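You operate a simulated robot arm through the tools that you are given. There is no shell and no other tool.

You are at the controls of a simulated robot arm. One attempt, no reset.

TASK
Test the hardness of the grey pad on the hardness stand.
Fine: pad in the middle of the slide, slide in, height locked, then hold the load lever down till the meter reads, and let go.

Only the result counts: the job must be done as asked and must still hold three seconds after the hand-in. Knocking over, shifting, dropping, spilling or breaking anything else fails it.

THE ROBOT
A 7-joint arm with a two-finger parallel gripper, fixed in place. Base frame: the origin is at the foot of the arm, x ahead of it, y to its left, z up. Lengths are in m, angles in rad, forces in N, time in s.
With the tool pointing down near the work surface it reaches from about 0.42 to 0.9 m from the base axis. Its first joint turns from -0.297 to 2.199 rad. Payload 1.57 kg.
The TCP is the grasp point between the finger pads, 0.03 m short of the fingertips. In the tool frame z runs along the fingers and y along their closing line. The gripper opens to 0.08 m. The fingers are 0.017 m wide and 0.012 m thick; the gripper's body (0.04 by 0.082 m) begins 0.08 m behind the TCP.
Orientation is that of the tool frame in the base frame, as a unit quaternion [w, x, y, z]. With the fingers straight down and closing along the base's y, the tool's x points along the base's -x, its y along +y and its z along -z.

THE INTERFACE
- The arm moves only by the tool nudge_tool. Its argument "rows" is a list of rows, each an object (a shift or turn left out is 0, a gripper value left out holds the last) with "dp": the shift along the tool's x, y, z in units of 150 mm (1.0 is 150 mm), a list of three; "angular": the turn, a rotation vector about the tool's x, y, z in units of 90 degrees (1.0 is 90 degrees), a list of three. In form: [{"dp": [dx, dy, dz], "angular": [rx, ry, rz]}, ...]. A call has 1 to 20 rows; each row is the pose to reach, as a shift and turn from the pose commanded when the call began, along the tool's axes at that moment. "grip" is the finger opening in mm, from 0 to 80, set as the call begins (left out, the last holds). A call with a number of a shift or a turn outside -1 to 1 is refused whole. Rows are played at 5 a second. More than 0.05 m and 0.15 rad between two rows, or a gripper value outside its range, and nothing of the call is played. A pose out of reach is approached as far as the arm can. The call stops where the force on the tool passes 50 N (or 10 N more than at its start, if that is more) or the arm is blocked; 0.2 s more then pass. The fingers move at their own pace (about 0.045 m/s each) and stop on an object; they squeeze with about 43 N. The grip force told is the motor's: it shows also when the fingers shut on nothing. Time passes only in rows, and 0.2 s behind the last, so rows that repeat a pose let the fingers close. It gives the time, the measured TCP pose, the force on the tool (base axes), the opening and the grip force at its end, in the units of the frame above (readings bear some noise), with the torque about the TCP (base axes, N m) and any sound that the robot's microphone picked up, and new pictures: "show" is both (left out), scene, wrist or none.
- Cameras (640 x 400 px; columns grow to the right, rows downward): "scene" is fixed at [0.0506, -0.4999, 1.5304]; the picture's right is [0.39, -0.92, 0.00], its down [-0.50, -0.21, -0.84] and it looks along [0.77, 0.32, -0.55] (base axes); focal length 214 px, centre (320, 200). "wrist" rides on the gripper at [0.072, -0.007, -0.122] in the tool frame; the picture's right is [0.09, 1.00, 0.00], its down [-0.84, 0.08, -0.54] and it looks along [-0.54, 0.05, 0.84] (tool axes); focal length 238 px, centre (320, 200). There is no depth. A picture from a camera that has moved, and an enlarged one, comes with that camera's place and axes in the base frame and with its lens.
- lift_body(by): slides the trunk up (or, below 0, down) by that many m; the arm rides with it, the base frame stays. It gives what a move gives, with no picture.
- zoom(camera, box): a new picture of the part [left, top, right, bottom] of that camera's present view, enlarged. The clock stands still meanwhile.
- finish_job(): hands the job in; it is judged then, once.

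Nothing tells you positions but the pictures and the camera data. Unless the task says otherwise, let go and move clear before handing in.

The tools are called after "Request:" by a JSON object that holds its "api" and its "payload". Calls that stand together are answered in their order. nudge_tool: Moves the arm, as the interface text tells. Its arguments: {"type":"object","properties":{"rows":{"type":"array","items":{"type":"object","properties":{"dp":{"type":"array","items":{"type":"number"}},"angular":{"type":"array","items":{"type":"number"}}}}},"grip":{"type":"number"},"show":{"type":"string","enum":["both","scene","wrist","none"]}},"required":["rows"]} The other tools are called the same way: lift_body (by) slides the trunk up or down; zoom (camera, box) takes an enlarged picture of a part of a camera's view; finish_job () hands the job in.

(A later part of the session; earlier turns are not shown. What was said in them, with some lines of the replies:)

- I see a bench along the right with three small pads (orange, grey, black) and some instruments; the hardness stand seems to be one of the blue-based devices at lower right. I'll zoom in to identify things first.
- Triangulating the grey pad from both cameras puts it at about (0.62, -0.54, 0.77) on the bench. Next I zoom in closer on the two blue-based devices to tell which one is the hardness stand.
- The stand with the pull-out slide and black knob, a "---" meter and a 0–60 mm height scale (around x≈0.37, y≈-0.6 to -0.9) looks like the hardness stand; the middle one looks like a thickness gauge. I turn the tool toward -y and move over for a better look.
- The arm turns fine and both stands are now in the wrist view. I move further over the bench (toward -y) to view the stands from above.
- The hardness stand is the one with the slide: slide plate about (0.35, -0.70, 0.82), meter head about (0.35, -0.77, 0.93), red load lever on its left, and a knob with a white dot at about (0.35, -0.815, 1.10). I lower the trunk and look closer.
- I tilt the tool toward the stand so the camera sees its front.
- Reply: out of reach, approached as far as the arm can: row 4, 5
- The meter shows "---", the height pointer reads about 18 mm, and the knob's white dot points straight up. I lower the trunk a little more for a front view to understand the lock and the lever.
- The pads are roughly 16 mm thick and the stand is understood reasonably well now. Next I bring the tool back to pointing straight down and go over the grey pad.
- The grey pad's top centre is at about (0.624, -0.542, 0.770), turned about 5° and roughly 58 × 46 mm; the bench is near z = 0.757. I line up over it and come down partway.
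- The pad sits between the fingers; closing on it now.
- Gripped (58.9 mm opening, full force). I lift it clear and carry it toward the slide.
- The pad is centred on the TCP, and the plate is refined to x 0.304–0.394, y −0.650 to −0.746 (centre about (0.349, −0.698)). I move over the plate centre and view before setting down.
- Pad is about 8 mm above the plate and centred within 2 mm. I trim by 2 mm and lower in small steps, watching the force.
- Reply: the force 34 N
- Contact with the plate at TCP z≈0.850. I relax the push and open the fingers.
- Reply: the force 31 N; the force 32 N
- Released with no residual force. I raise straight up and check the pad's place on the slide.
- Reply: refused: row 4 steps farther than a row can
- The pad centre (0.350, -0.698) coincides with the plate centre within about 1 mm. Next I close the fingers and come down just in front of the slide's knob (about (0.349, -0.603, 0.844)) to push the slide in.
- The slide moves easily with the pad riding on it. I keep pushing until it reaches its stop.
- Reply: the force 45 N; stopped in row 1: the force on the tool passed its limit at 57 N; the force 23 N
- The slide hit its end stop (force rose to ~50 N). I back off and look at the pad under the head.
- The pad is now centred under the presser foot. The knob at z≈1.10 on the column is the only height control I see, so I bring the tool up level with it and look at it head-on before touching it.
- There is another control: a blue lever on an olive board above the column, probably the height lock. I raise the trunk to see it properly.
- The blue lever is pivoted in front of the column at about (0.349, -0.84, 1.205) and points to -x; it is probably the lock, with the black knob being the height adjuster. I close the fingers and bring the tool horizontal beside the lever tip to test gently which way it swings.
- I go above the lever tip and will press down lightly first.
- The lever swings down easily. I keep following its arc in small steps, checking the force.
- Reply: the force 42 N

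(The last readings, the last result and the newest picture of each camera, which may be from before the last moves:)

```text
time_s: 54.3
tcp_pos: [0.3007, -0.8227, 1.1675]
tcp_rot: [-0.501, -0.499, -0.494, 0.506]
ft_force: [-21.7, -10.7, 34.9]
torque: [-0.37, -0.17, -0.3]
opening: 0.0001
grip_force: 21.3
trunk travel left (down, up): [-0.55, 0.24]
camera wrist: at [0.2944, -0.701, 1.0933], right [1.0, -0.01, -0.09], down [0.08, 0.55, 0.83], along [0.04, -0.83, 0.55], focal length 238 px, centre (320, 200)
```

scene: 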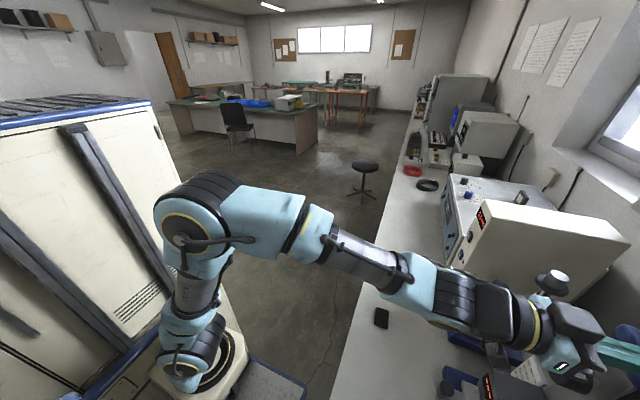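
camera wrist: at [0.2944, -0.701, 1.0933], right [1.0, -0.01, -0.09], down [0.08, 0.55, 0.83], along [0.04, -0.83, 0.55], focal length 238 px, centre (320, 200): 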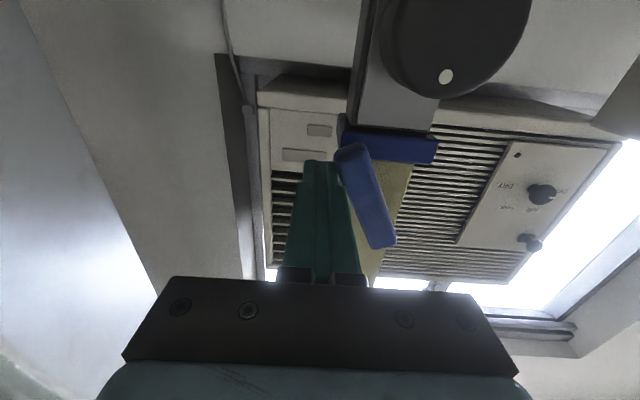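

Force rose to about 40 N, so the lever has reached its stop (or the finger touches the cap). I ease off and look.

Request:
{"api": "nudge_tool", "payload": {"rows": [{"dp": [-0.05, -0.05, 0]}, {"dp": [-0.1, -0.15, 0]}, {"dp": [-0.1, -0.3, 0]}], "show": "wrist"}}

Request:
{"api": "zoom", "payload": {"camera": "wrist", "box": [290, 80, 450, 280]}}

Request:
{"api": "zoom", "payload": {"camera": "scene", "box": [480, 300, 640, 400]}}

```text
time_s: 55.1
tcp_pos: [0.2624, -0.8227, 1.1712]
tcp_rot: [0.499, 0.5, 0.502, -0.499]
ft_force: [-0.3, 0.2, -0.2]
torque: [-0.02, 0.01, 0.0]
opening: 0.0002
grip_force: 21.5
trunk travel left (down, up): [-0.55, 0.24]
camera wrist: at [0.2558, -0.6998, 1.0987], right [1.0, 0.0, -0.09], down [0.08, 0.54, 0.84], along [0.05, -0.84, 0.54], focal length 238 px, centre (320, 200)
```

wrist: 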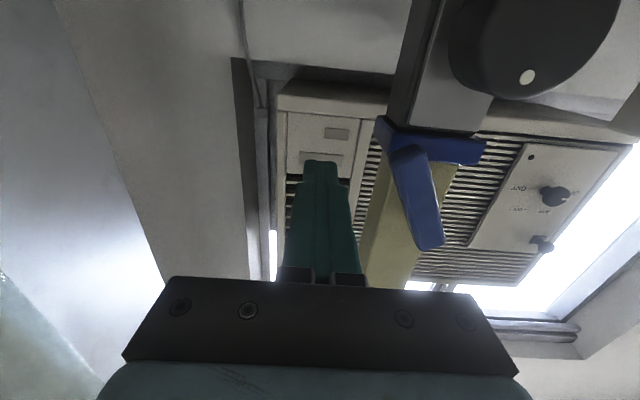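

```text
2.00 times, centred on (370, 180) of wrist
camera zoom: at [0.2558, -0.6998, 1.0987], right [1.0, 0.0, -0.09], down [0.08, 0.54, 0.84], along [0.05, -0.84, 0.54], focal length 477 px, centre (220, 240)
```

zoom: 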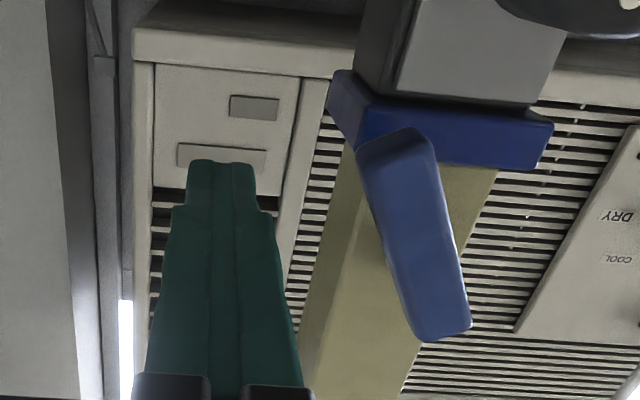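

```text
4.00 times, centred on (560, 350) of scene
camera zoom: at [0.0506, -0.4999, 1.5304], right [0.39, -0.92, 0.0], down [-0.5, -0.21, -0.84], along [0.77, 0.32, -0.55], focal length 858 px, centre (-640, -400)
```

zoom: 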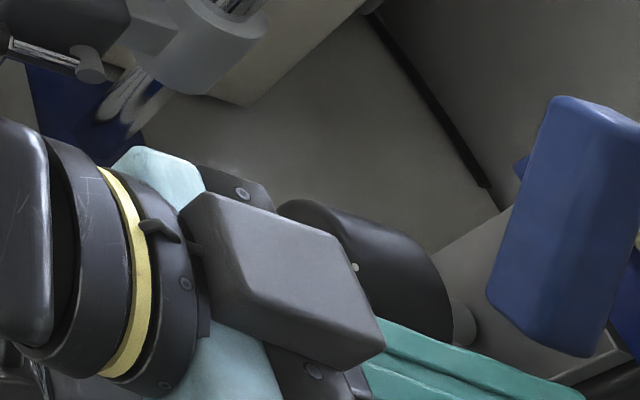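

The lever rests at 60° below horizontal against a firm stop, well clear of the cap. I retreat and look at the head and its height pointer to see what that changed.

Request:
{"api": "nudge_tool", "payload": {"rows": [{"dp": [0, 0, -0.2]}, {"dp": [0, 0, -0.4]}, {"dp": [0, 0, -0.6]}, {"dp": [0, 0.1, -0.8]}, {"dp": [0, 0.2, -1.0]}], "grip": 80, "show": "none"}}

Request:
{"api": "nudge_tool", "payload": {"rows": [{"dp": [0.0, 0.08, -0.15], "angular": [0, 0.08, 0]}, {"dp": [0.0, 0.16, -0.3], "angular": [0, 0.16, 0]}, {"dp": [0.0, 0.24, -0.45], "angular": [0, 0.24, 0]}, {"dp": [0.0, 0.32, -0.6], "angular": [0, 0.32, 0]}, {"dp": [0.0, 0.38, -0.7], "angular": [0, 0.4, 0]}], "show": "both"}}

Request:
{"api": "zoom", "payload": {"camera": "wrist", "box": [250, 60, 390, 280]}}

```text
time_s: 56.3
tcp_pos: [0.293, -0.6721, 1.1781]
tcp_rot: [0.499, 0.5, 0.501, -0.5]
ft_force: [0.1, 0.1, -0.7]
torque: [-0.05, -0.01, -0.02]
opening: 0.0803
grip_force: 0.0
trunk travel left (down, up): [-0.55, 0.24]
```

```text
time_s: 57.5
tcp_pos: [0.3503, -0.5687, 1.1749]
tcp_rot: [0.32, 0.63, 0.63, -0.322]
ft_force: [0.1, 0.3, 1.3]
torque: [0.0, 0.0, 0.03]
opening: 0.0803
grip_force: 0.0
trunk travel left (down, up): [-0.55, 0.24]
camera wrist: at [0.3423, -0.4272, 1.1881], right [1.0, 0.06, -0.08], down [0.08, -0.06, 1.0], along [0.05, -1.0, -0.06], focal length 238 px, centre (320, 200)
```

scene: 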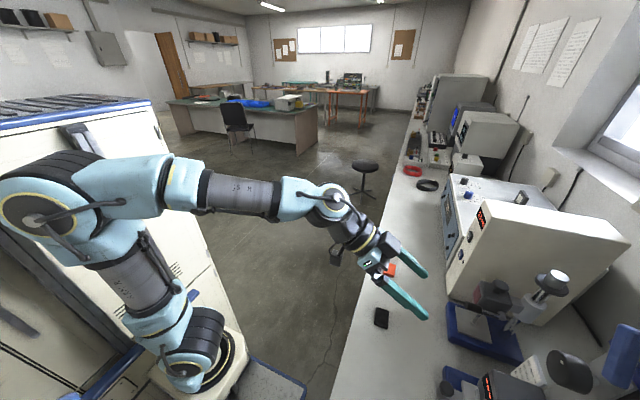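
wrist: 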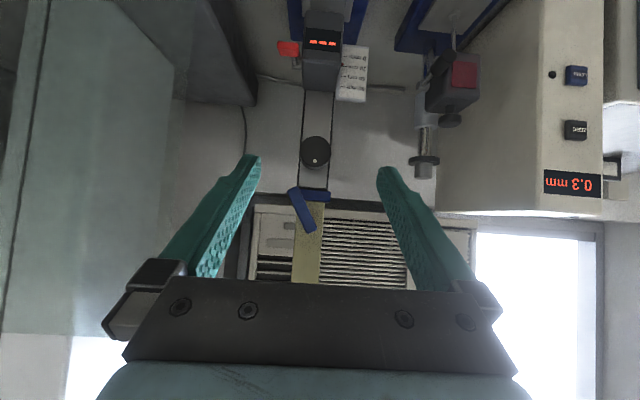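

```text
1.82 times, centred on (320, 170) of wrist
camera zoom: at [0.3423, -0.4272, 1.1881], right [1.0, 0.06, -0.08], down [0.08, -0.06, 1.0], along [0.05, -1.0, -0.06], focal length 433 px, centre (320, 254)
```

zoom: 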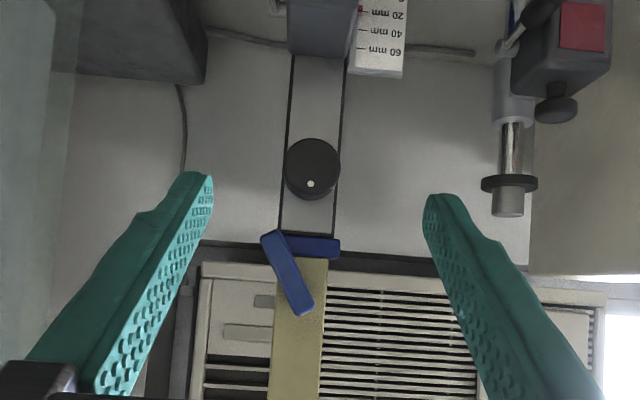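

Request:
{"api": "zoom", "payload": {"camera": "wrist", "box": [270, 0, 390, 110]}}

Request:
{"api": "zoom", "payload": {"camera": "wrist", "box": [280, 120, 350, 240]}}

```text
3.64 times, centred on (330, 55) of wrist
camera zoom: at [0.3423, -0.4272, 1.1881], right [1.0, 0.06, -0.08], down [0.08, -0.06, 1.0], along [0.05, -1.0, -0.06], focal length 867 px, centre (284, 727)
```

zoom: 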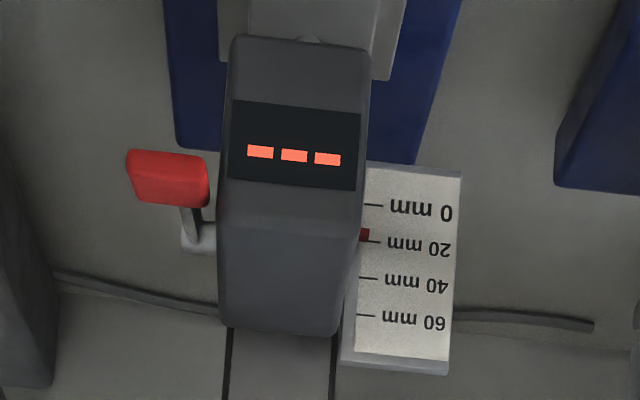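

```text
3.33 times, centred on (315, 180) of wrist
camera zoom: at [0.3423, -0.4272, 1.1881], right [1.0, 0.06, -0.08], down [0.08, -0.06, 1.0], along [0.05, -1.0, -0.06], focal length 794 px, centre (337, 267)
```

zoom: 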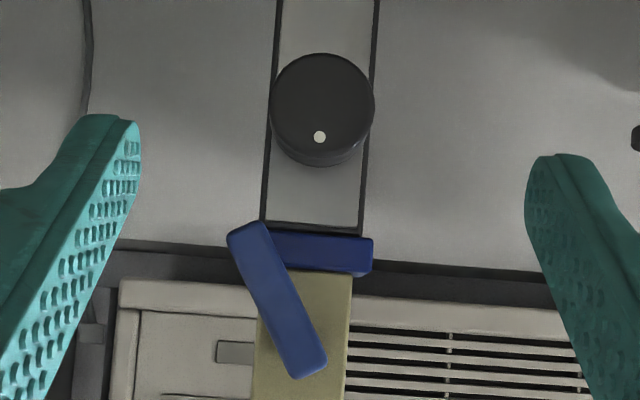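

The pointer has not moved (about 17 mm), so the blue lever isn't a lift; it should be the lock. Now I lower the trunk to get a level, low view of the gap between the presser foot and the pad.

Request:
{"api": "lift_body", "payload": {"by": -0.28}}

Request:
{"api": "nudge_tool", "payload": {"rows": [{"dp": [0, 0, 0]}], "show": "both"}}

Request:
{"api": "zoom", "payload": {"camera": "wrist", "box": [250, 110, 390, 260]}}

Request:
{"api": "zoom", "payload": {"camera": "wrist", "box": [280, 150, 350, 200]}}

```text
time_s: 60.3
tcp_pos: [0.3503, -0.5679, 0.8948]
tcp_rot: [0.319, 0.63, 0.631, -0.321]
ft_force: [-0.1, 0.5, 0.2]
torque: [-0.02, 0.01, 0.0]
opening: 0.0803
grip_force: 0.0
trunk travel left (down, up): [-0.27, 0.52]
```

```text
time_s: 60.7
tcp_pos: [0.3502, -0.5686, 0.8953]
tcp_rot: [0.32, 0.63, 0.631, -0.321]
ft_force: [0.0, 1.0, 0.9]
torque: [0.01, -0.02, 0.03]
opening: 0.0801
grip_force: 0.0
trunk travel left (down, up): [-0.27, 0.52]
camera wrist: at [0.3422, -0.4273, 0.9079], right [1.0, 0.05, -0.08], down [0.08, -0.05, 1.0], along [0.05, -1.0, -0.06], focal length 238 px, centre (320, 200)
```

scene: 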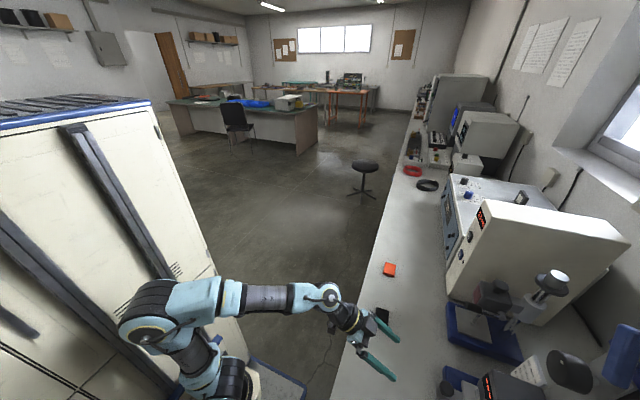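
wrist: 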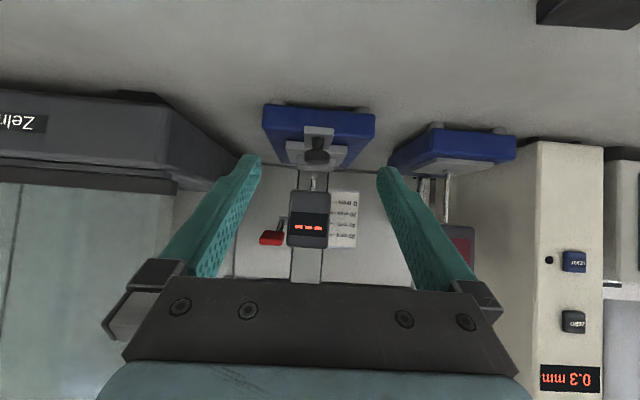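

```text
2.67 times, centred on (320, 185) of wrist
camera zoom: at [0.3422, -0.4273, 0.9079], right [1.0, 0.05, -0.08], down [0.08, -0.05, 1.0], along [0.05, -1.0, -0.06], focal length 636 px, centre (320, 240)
```

zoom: 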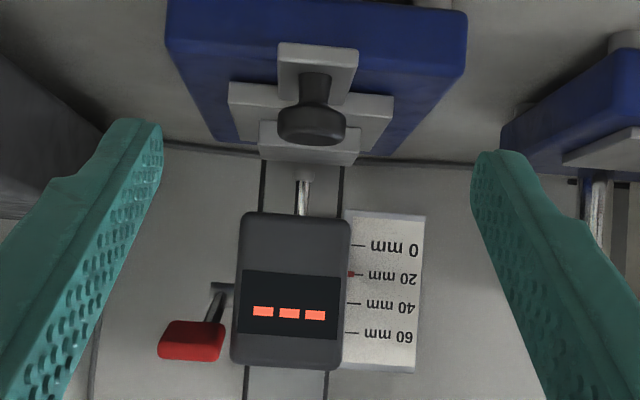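

```text
8.00 times, centred on (315, 175) of wrist
camera zoom: at [0.3422, -0.4273, 0.9079], right [1.0, 0.05, -0.08], down [0.08, -0.05, 1.0], along [0.05, -1.0, -0.06], focal length 1907 px, centre (360, 400)
```

zoom: 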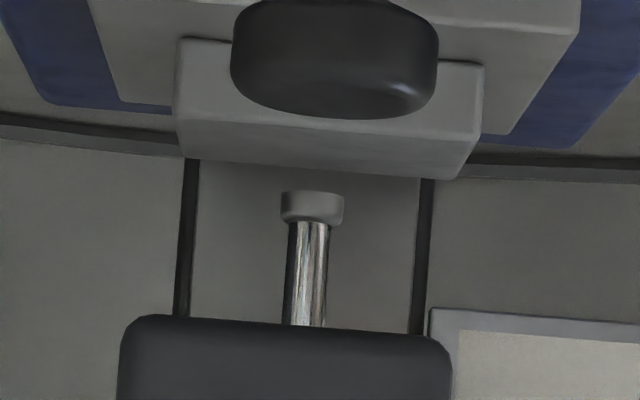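

The presser foot is roughly 10 mm above the pad, directly over it, and the blue lever now sits at its stop. I close the fingers and approach the red load lever (handle about (0.295, -0.771, 0.947)) from above-front.

Request:
{"api": "lift_body", "payload": {"by": 0.1}}

Request:
{"api": "nudge_tool", "payload": {"rows": [{"dp": [-0.14, -0.084, 0.0]}, {"dp": [-0.28, -0.168, 0.05]}, {"dp": [-0.42, -0.252, 0.1]}, {"dp": [-0.57, -0.336, 0.17]}, {"dp": [-0.708, -0.42, 0.238]}], "grip": 0, "show": "both"}}

Request:
{"api": "zoom", "payload": {"camera": "wrist", "box": [250, 40, 450, 280]}}

```text
time_s: 62.0
tcp_pos: [0.35, -0.5687, 0.9966]
tcp_rot: [0.32, 0.63, 0.631, -0.32]
ft_force: [-0.1, -0.3, -0.6]
torque: [-0.01, 0.02, 0.01]
opening: 0.0795
grip_force: 0.0
trunk travel left (down, up): [-0.37, 0.42]
```

```text
time_s: 63.2
tcp_pos: [0.2836, -0.6591, 1.0584]
tcp_rot: [0.319, 0.63, 0.63, -0.321]
ft_force: [0.5, 0.4, -0.1]
torque: [-0.03, -0.01, -0.02]
opening: 0.0003
grip_force: 14.8
trunk travel left (down, up): [-0.37, 0.42]
camera wrist: at [0.2769, -0.5184, 1.0714], right [1.0, 0.05, -0.08], down [0.08, -0.05, 1.0], along [0.05, -1.0, -0.06], focal length 238 px, centre (320, 200)
```

scene: 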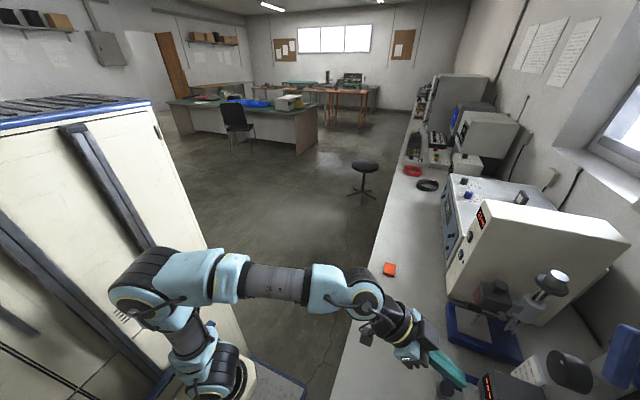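
wrist: 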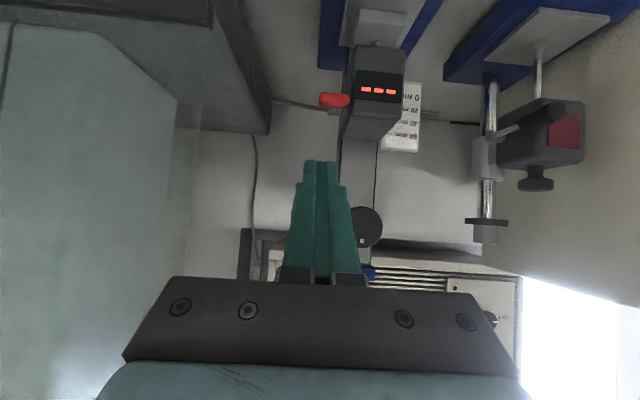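

```text
1.67 times, centred on (350, 160) of wrist
camera zoom: at [0.2769, -0.5184, 1.0714], right [1.0, 0.05, -0.08], down [0.08, -0.05, 1.0], along [0.05, -1.0, -0.06], focal length 397 px, centre (270, 267)
```

zoom: 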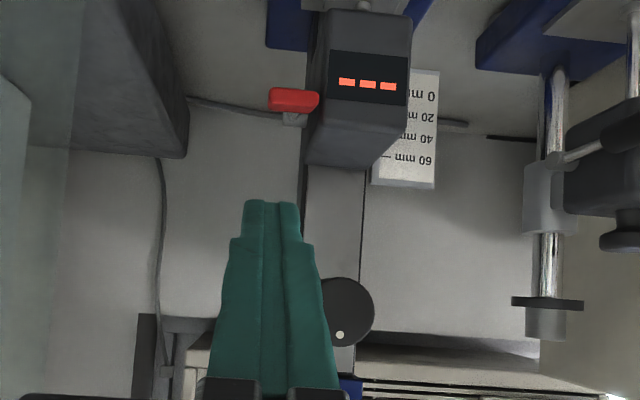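

Request:
{"api": "nudge_tool", "payload": {"rows": [{"dp": [-0.09, 0.03, 0.15]}, {"dp": [-0.09, 0.03, 0.35]}, {"dp": [-0.09, 0.03, 0.55]}, {"dp": [-0.09, 0.03, 0.75]}, {"dp": [-0.09, 0.03, 0.94]}], "show": "both"}}

Request:
{"api": "zoom", "payload": {"camera": "wrist", "box": [250, 60, 450, 280]}}

```text
time_s: 64.4
tcp_pos: [0.2902, -0.7832, 0.988]
tcp_rot: [0.321, 0.629, 0.63, -0.322]
ft_force: [-0.3, 0.3, -0.1]
torque: [0.0, 0.02, 0.02]
opening: 0.0
grip_force: 20.8
trunk travel left (down, up): [-0.37, 0.42]
camera wrist: at [0.2826, -0.6427, 1.0011], right [1.0, 0.05, -0.08], down [0.08, -0.05, 1.0], along [0.05, -1.0, -0.06], focal length 238 px, centre (320, 200)
```

scene: 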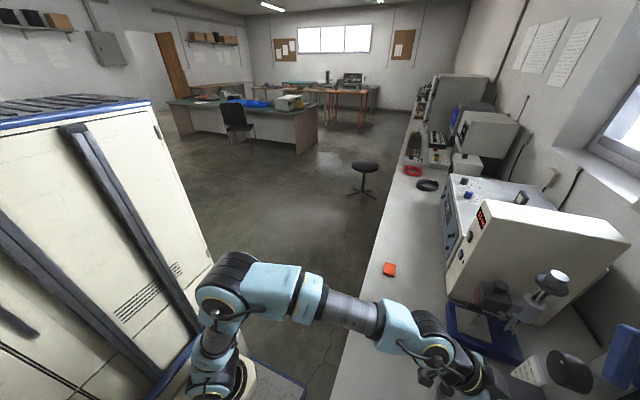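
wrist: 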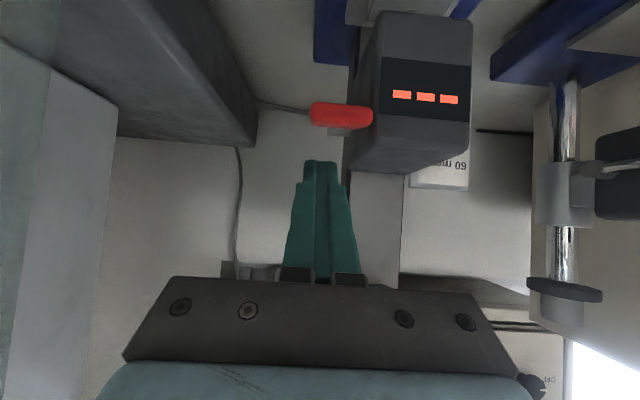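

```text
1.82 times, centred on (350, 170) of wrist
camera zoom: at [0.2826, -0.6427, 1.0011], right [1.0, 0.05, -0.08], down [0.08, -0.05, 1.0], along [0.05, -1.0, -0.06], focal length 433 px, centre (266, 254)
```

zoom: 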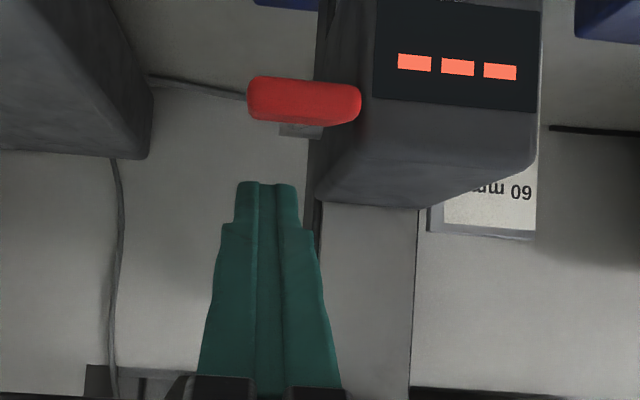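

Request:
{"api": "nudge_tool", "payload": {"rows": [{"dp": [0.04, 0, 0]}, {"dp": [0.08, 0, 0]}, {"dp": [0.12, 0, 0]}, {"dp": [0.14, 0, 0]}], "show": "none"}}

Request:
{"api": "nudge_tool", "payload": {"rows": [{"dp": [0.02, 0, 0]}, {"dp": [0.04, 0, 0]}], "show": "wrist"}}

Request:
{"api": "zoom", "payload": {"camera": "wrist", "box": [250, 40, 450, 240]}}

```text
time_s: 65.4
tcp_pos: [0.2902, -0.7691, 0.9719]
tcp_rot: [0.32, 0.63, 0.631, -0.321]
ft_force: [-0.2, -0.9, -0.2]
torque: [0.02, 0.0, -0.05]
opening: 0.0
grip_force: 21.4
trunk travel left (down, up): [-0.37, 0.42]
```

```text
time_s: 66.0
tcp_pos: [0.2932, -0.7653, 0.9666]
tcp_rot: [0.32, 0.63, 0.63, -0.322]
ft_force: [-0.4, 0.0, 1.5]
torque: [-0.05, 0.01, -0.01]
opening: 0.0
grip_force: 21.1
trunk travel left (down, up): [-0.37, 0.42]
camera wrist: at [0.2837, -0.6246, 0.9793], right [1.0, 0.05, -0.08], down [0.08, -0.05, 1.0], along [0.05, -1.0, -0.06], focal length 238 px, centre (320, 200)
```

wrist: 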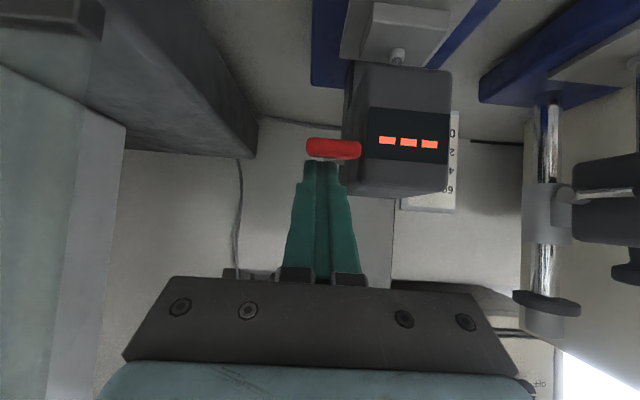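

```text
2.00 times, centred on (350, 140) of wrist
camera zoom: at [0.2837, -0.6246, 0.9793], right [1.0, 0.05, -0.08], down [0.08, -0.05, 1.0], along [0.05, -1.0, -0.06], focal length 477 px, centre (260, 320)
```

zoom: 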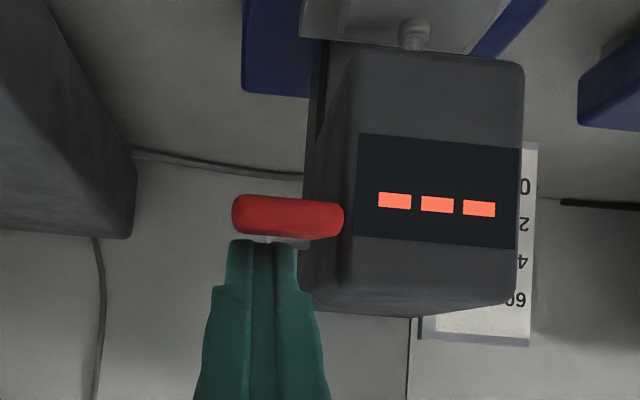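

Request:
{"api": "nudge_tool", "payload": {"rows": [{"dp": [0.02, -0.01, 0]}, {"dp": [0.04, -0.02, 0]}, {"dp": [0.06, -0.02, 0]}], "show": "wrist"}}

Request:
{"api": "zoom", "payload": {"camera": "wrist", "box": [250, 40, 450, 240]}}

```text
time_s: 66.8
tcp_pos: [0.2891, -0.7596, 0.9593]
tcp_rot: [0.321, 0.629, 0.631, -0.321]
ft_force: [0.2, -0.3, 1.4]
torque: [-0.06, -0.02, -0.02]
opening: 0.0
grip_force: 21.2
trunk travel left (down, up): [-0.37, 0.42]
camera wrist: at [0.2804, -0.6193, 0.9716], right [1.0, 0.05, -0.08], down [0.08, -0.05, 1.0], along [0.05, -1.0, -0.06], focal length 238 px, centre (320, 200)
```

wrist: 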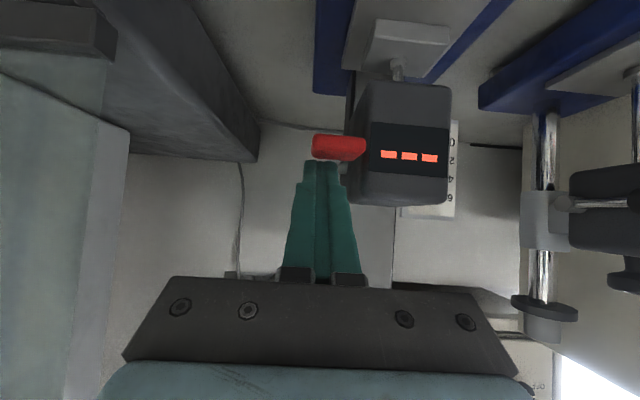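

```text
2.00 times, centred on (350, 140) of wrist
camera zoom: at [0.2804, -0.6193, 0.9716], right [1.0, 0.05, -0.08], down [0.08, -0.05, 1.0], along [0.05, -1.0, -0.06], focal length 477 px, centre (260, 320)
```

zoom: 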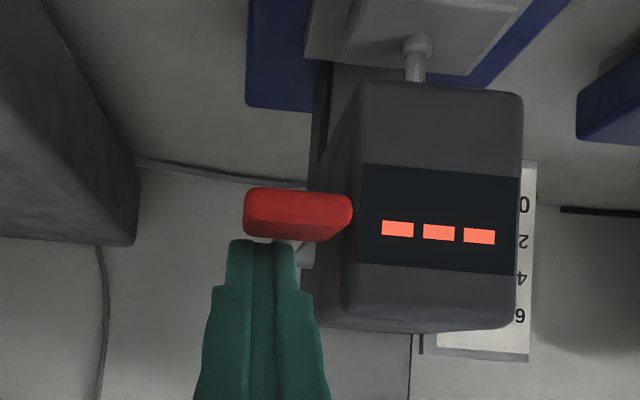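

Request:
{"api": "nudge_tool", "payload": {"rows": [{"dp": [0.02, 0, 0.005]}, {"dp": [0.04, 0, 0.012]}, {"dp": [0.06, 0, 0.02]}, {"dp": [0.08, 0, 0.03]}], "show": "wrist"}}

Request:
{"api": "zoom", "payload": {"camera": "wrist", "box": [250, 40, 450, 240]}}

```text
time_s: 67.8
tcp_pos: [0.2881, -0.7572, 0.9462]
tcp_rot: [0.321, 0.63, 0.63, -0.322]
ft_force: [-0.3, -0.3, 2.1]
torque: [-0.04, 0.04, -0.03]
opening: 0.0001
grip_force: 21.3
trunk travel left (down, up): [-0.37, 0.42]
camera wrist: at [0.2808, -0.6163, 0.9588], right [1.0, 0.05, -0.08], down [0.08, -0.05, 1.0], along [0.05, -1.0, -0.06], focal length 238 px, centre (320, 200)
```

wrist: 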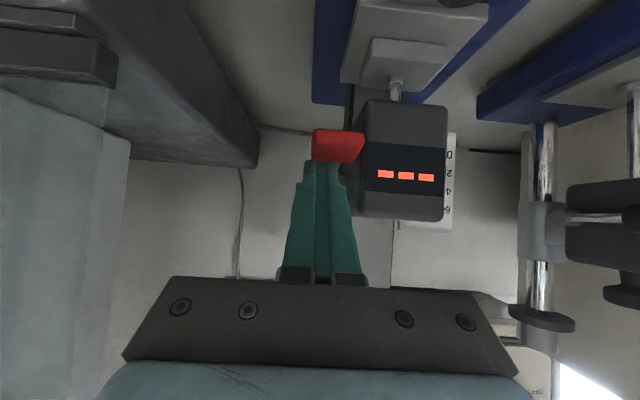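

```text
2.00 times, centred on (350, 140) of wrist
camera zoom: at [0.2808, -0.6163, 0.9588], right [1.0, 0.05, -0.08], down [0.08, -0.05, 1.0], along [0.05, -1.0, -0.06], focal length 477 px, centre (260, 320)
```

zoom: 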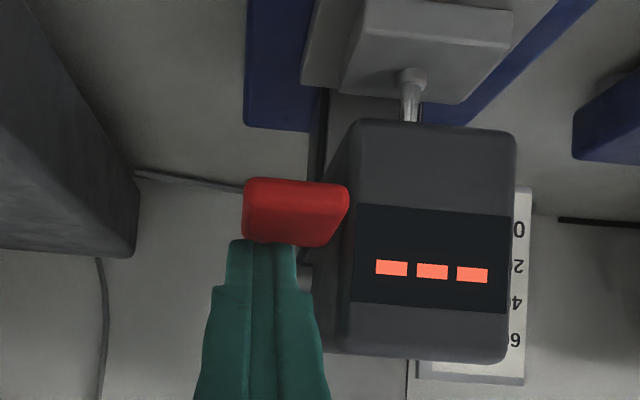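

Request:
{"api": "nudge_tool", "payload": {"rows": [{"dp": [0.017, 0, 0.012]}, {"dp": [0.034, 0, 0.024]}, {"dp": [0.05, 0, 0.036]}], "show": "wrist"}}

Request:
{"api": "zoom", "payload": {"camera": "wrist", "box": [250, 40, 450, 240]}}

```text
time_s: 68.6
tcp_pos: [0.2894, -0.7583, 0.9363]
tcp_rot: [0.32, 0.63, 0.631, -0.321]
ft_force: [-0.7, 1.6, 2.3]
torque: [0.02, 0.0, 0.03]
opening: 0.0
grip_force: 21.3
trunk travel left (down, up): [-0.37, 0.42]
camera wrist: at [0.2813, -0.6164, 0.9493], right [1.0, 0.05, -0.08], down [0.08, -0.05, 1.0], along [0.05, -1.0, -0.06], focal length 238 px, centre (320, 200)
```

wrist: 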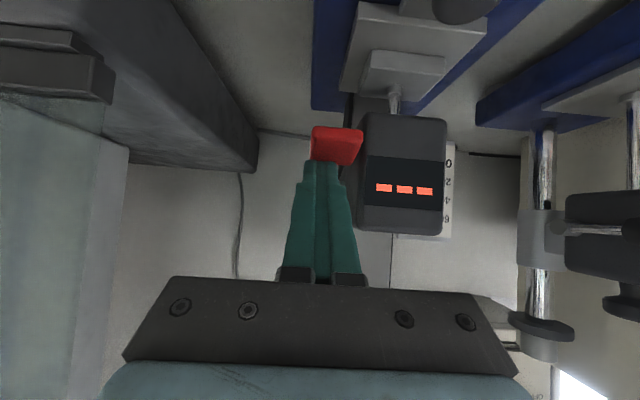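

```text
2.00 times, centred on (350, 140) of wrist
camera zoom: at [0.2813, -0.6164, 0.9493], right [1.0, 0.05, -0.08], down [0.08, -0.05, 1.0], along [0.05, -1.0, -0.06], focal length 477 px, centre (260, 320)
```

zoom: 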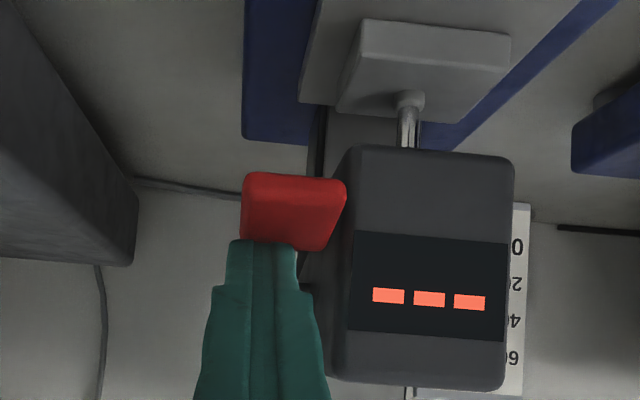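

Request:
{"api": "nudge_tool", "payload": {"rows": [{"dp": [0.015, 0, 0.015]}, {"dp": [0.03, 0, 0.03]}, {"dp": [0.04, 0, 0.045]}], "show": "wrist"}}

Request:
{"api": "zoom", "payload": {"camera": "wrist", "box": [250, 40, 450, 240]}}

```text
time_s: 69.4
tcp_pos: [0.2907, -0.7572, 0.9348]
tcp_rot: [0.324, 0.628, 0.63, -0.322]
ft_force: [0.4, 22.0, 32.6]
torque: [-0.14, -0.06, -0.25]
opening: 0.0003
grip_force: 21.1
trunk travel left (down, up): [-0.37, 0.42]
camera wrist: at [0.2808, -0.6166, 0.9455], right [1.0, 0.06, -0.07], down [0.08, -0.05, 1.0], along [0.05, -1.0, -0.05], focal length 238 px, centre (320, 200)
```

wrist: 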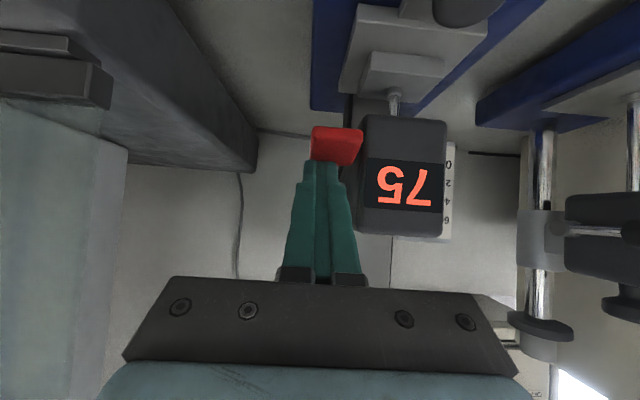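

```text
2.00 times, centred on (350, 140) of wrist
camera zoom: at [0.2808, -0.6166, 0.9455], right [1.0, 0.06, -0.07], down [0.08, -0.05, 1.0], along [0.05, -1.0, -0.05], focal length 477 px, centre (260, 320)
```

zoom: 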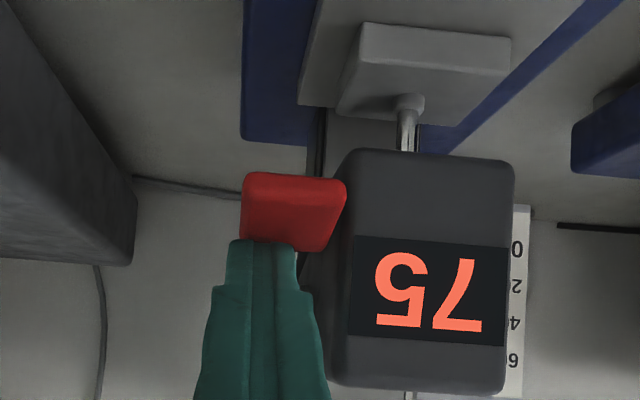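

The meter now reads 75 with the lever at the bottom of its travel. I hold it there another couple of seconds to make sure the reading is steady.

Request:
{"api": "nudge_tool", "payload": {"rows": [{"dp": [0, 0, 0]}, {"dp": [0, 0, 0]}, {"dp": [0, 0, 0]}, {"dp": [0, 0, 0]}, {"dp": [0, 0, 0]}, {"dp": [0, 0, 0]}, {"dp": [0, 0, 0]}, {"dp": [0, 0, 0]}, {"dp": [0, 0, 0]}, {"dp": [0, 0, 0]}], "show": "wrist"}}

Request:
{"api": "zoom", "payload": {"camera": "wrist", "box": [330, 60, 470, 240]}}

```text
time_s: 71.6
tcp_pos: [0.289, -0.7569, 0.9339]
tcp_rot: [0.322, 0.63, 0.629, -0.323]
ft_force: [5.6, 22.3, 40.9]
torque: [-0.24, -0.11, 0.11]
opening: 0.0
grip_force: 20.8
trunk travel left (down, up): [-0.37, 0.42]
camera wrist: at [0.2806, -0.6168, 0.9452], right [1.0, 0.06, -0.07], down [0.08, -0.05, 1.0], along [0.05, -1.0, -0.05], focal length 238 px, centre (320, 200)
```

wrist: 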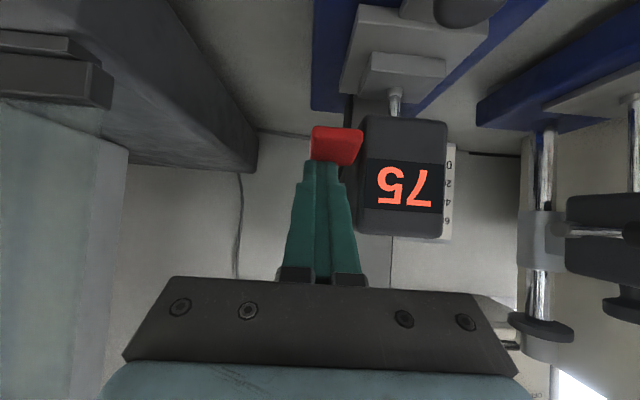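

```text
2.22 times, centred on (400, 150) of wrist
camera zoom: at [0.2806, -0.6168, 0.9452], right [1.0, 0.06, -0.07], down [0.08, -0.05, 1.0], along [0.05, -1.0, -0.05], focal length 530 px, centre (142, 311)
```

zoom: 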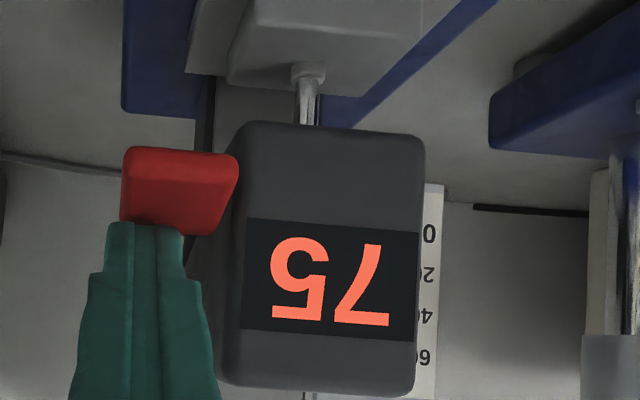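

The reading stays steady at 75. Now I let the load lever up by retracing my path gently.

Request:
{"api": "nudge_tool", "payload": {"rows": [{"dp": [-0.02, 0, -0.02]}, {"dp": [-0.05, 0, -0.04]}, {"dp": [-0.09, 0, -0.06]}, {"dp": [-0.13, 0, -0.08]}, {"dp": [-0.17, 0, -0.09]}, {"dp": [-0.21, 0, -0.09]}, {"dp": [-0.25, 0, -0.09]}, {"dp": [-0.3, 0, -0.09]}, {"dp": [-0.38, 0, -0.09]}], "show": "both"}}

Request:
{"api": "zoom", "payload": {"camera": "wrist", "box": [250, 20, 470, 240]}}

```text
time_s: 73.6
tcp_pos: [0.2876, -0.7799, 0.9839]
tcp_rot: [0.319, 0.631, 0.63, -0.321]
ft_force: [-0.4, -0.5, -0.4]
torque: [0.02, -0.04, -0.02]
opening: 0.0
grip_force: 21.2
trunk travel left (down, up): [-0.37, 0.42]
camera wrist: at [0.2807, -0.6399, 0.9968], right [1.0, 0.05, -0.08], down [0.08, -0.06, 1.0], along [0.05, -1.0, -0.06], focal length 238 px, centre (320, 200)
```

scene: 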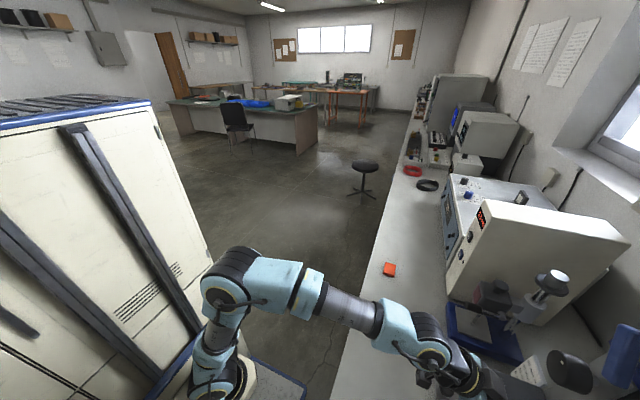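
wrist: 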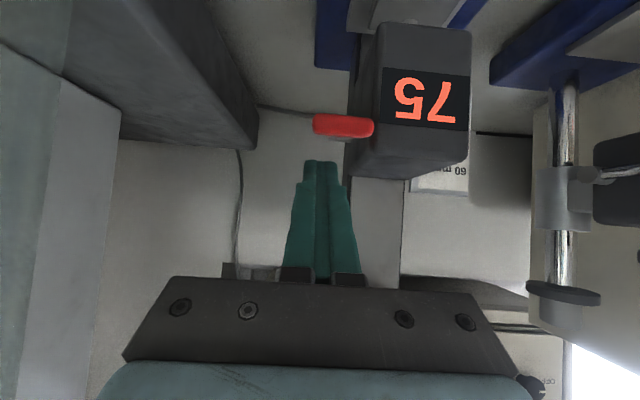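

```text
1.82 times, centred on (360, 130) of wrist
camera zoom: at [0.2807, -0.6399, 0.9968], right [1.0, 0.05, -0.08], down [0.08, -0.06, 1.0], along [0.05, -1.0, -0.06], focal length 433 px, centre (247, 327)
```

zoom: 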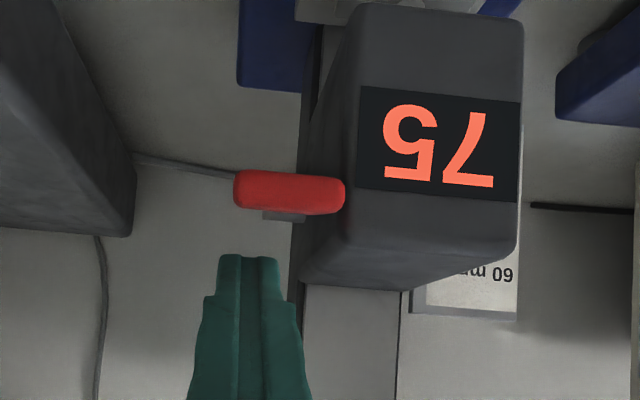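

The lever has returned up and the reading stays at 75. I back away clear of the stand and check everything once more.

Request:
{"api": "nudge_tool", "payload": {"rows": [{"dp": [0, 0, -0.2]}, {"dp": [0, 0, -0.4]}, {"dp": [0, 0, -0.6]}, {"dp": [0, 0, -0.8]}, {"dp": [0, 0, -1.0]}], "show": "none"}}

Request:
{"api": "nudge_tool", "payload": {"rows": [{"dp": [0.0, 0.1, -0.15]}, {"dp": [0.0, 0.2, -0.3]}, {"dp": [0.0, 0.3, -0.45]}, {"dp": [0.0, 0.4, -0.5]}], "grip": 80, "show": "both"}}

Request:
{"api": "zoom", "payload": {"camera": "wrist", "box": [250, 40, 390, 280]}}

Request:
{"api": "zoom", "payload": {"camera": "scene", "box": [360, 250, 640, 400]}}

```text
time_s: 74.8
tcp_pos: [0.2883, -0.6599, 1.0724]
tcp_rot: [0.32, 0.63, 0.63, -0.321]
ft_force: [0.6, 0.2, 0.0]
torque: [0.0, -0.01, 0.0]
opening: 0.0
grip_force: 20.7
trunk travel left (down, up): [-0.37, 0.42]
```

```text
time_s: 75.8
tcp_pos: [0.3483, -0.5972, 1.1158]
tcp_rot: [0.32, 0.63, 0.63, -0.321]
ft_force: [0.3, 0.9, -0.6]
torque: [-0.02, 0.01, -0.01]
opening: 0.0801
grip_force: 0.1
trunk travel left (down, up): [-0.37, 0.42]
camera wrist: at [0.341, -0.457, 1.1274], right [1.0, 0.05, -0.08], down [0.08, -0.05, 1.0], along [0.05, -1.0, -0.06], focal length 238 px, centre (320, 200)
```

scene: 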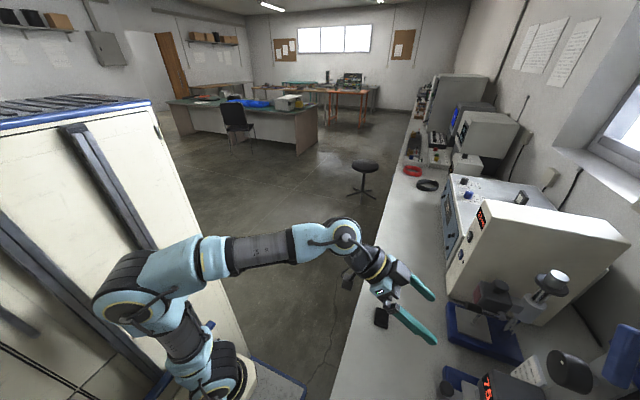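
wrist: 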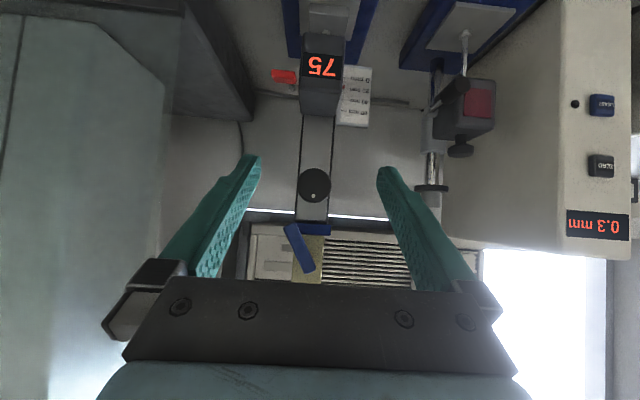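

```text
1.67 times, centred on (320, 160) of wrist
camera zoom: at [0.341, -0.457, 1.1274], right [1.0, 0.05, -0.08], down [0.08, -0.05, 1.0], along [0.05, -1.0, -0.06], focal length 397 px, centre (320, 267)
```

zoom: 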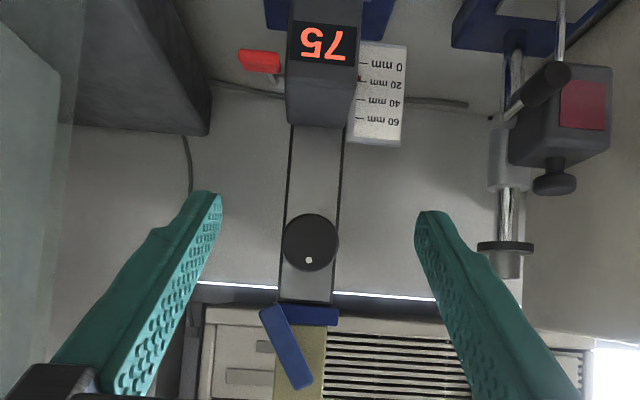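

```text
2.29 times, centred on (500, 325) of scene
camera zoom: at [0.0506, -0.4999, 1.5304], right [0.39, -0.92, 0.0], down [-0.5, -0.21, -0.84], along [0.77, 0.32, -0.55], focal length 490 px, centre (-91, -86)
```

zoom: 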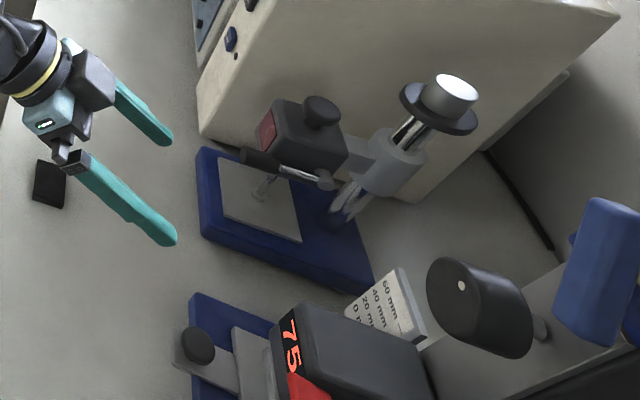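

Everything checks out: pad under the foot, slide in, blue lock lever at its stop, load lever released, meter showing 75, other items untouched. I retreat a bit further before handing in.

Request:
{"api": "nudge_tool", "payload": {"rows": [{"dp": [0, 0, -0.2]}, {"dp": [0, 0, -0.4]}, {"dp": [0, 0, -0.5]}, {"dp": [0, 0, -0.5]}, {"dp": [0, 0, -0.5]}], "show": "both"}}

Request:
{"api": "zoom", "payload": {"camera": "wrist", "box": [250, 20, 390, 280]}}

```text
time_s: 77.0
tcp_pos: [0.3482, -0.5386, 1.1595]
tcp_rot: [0.32, 0.63, 0.631, -0.321]
ft_force: [0.3, 0.4, -0.2]
torque: [-0.04, -0.01, 0.04]
opening: 0.0801
grip_force: 0.0
trunk travel left (down, up): [-0.37, 0.42]
camera wrist: at [0.3407, -0.398, 1.1717], right [1.0, 0.05, -0.08], down [0.08, -0.05, 1.0], along [0.05, -1.0, -0.06], focal length 238 px, centre (320, 200)
```

scene: 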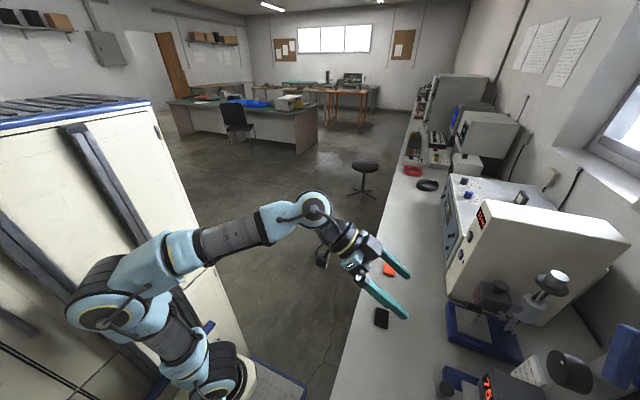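
wrist: 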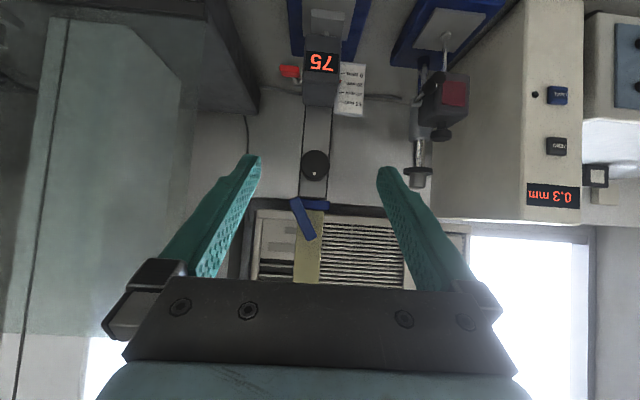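

```text
1.54 times, centred on (320, 150) of wrist
camera zoom: at [0.3407, -0.398, 1.1717], right [1.0, 0.05, -0.08], down [0.08, -0.05, 1.0], along [0.05, -1.0, -0.06], focal length 367 px, centre (320, 277)
```

zoom: 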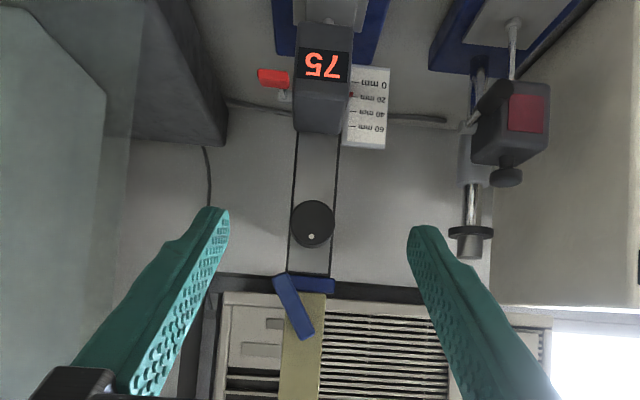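

The meter still shows 75, the load lever is up, the slide is in with the grey pad centred, the lock lever is at its stop, and the arm is well clear. I hand in the job.

Request:
{"api": "finish_job", "payload": {}}

```text
The job is handed in.
```

The hardness test on the grey pad is done and handed in: the meter read **75** and kept showing it after I let the load lever up.

- **Pad:** it sits in the middle of the slide, within about 1 mm by the camera views.
- **Slide:** pushed in until it hit its end stop, which puts the pad under the presser foot.
- **Height lock:** I swung the blue lever above the column down to its firm stop. It has no label, so that this is the lock, and that down means locked, is my reading of it. The head stayed put under load, which fits, but I did not test the lock separately.
- **Load lever:** held down for a bit over two seconds with a steady reading, then released; it came back up by itself.

The black and orange pads and the other instruments were not touched, and the arm is clear of the stand with the gripper open.
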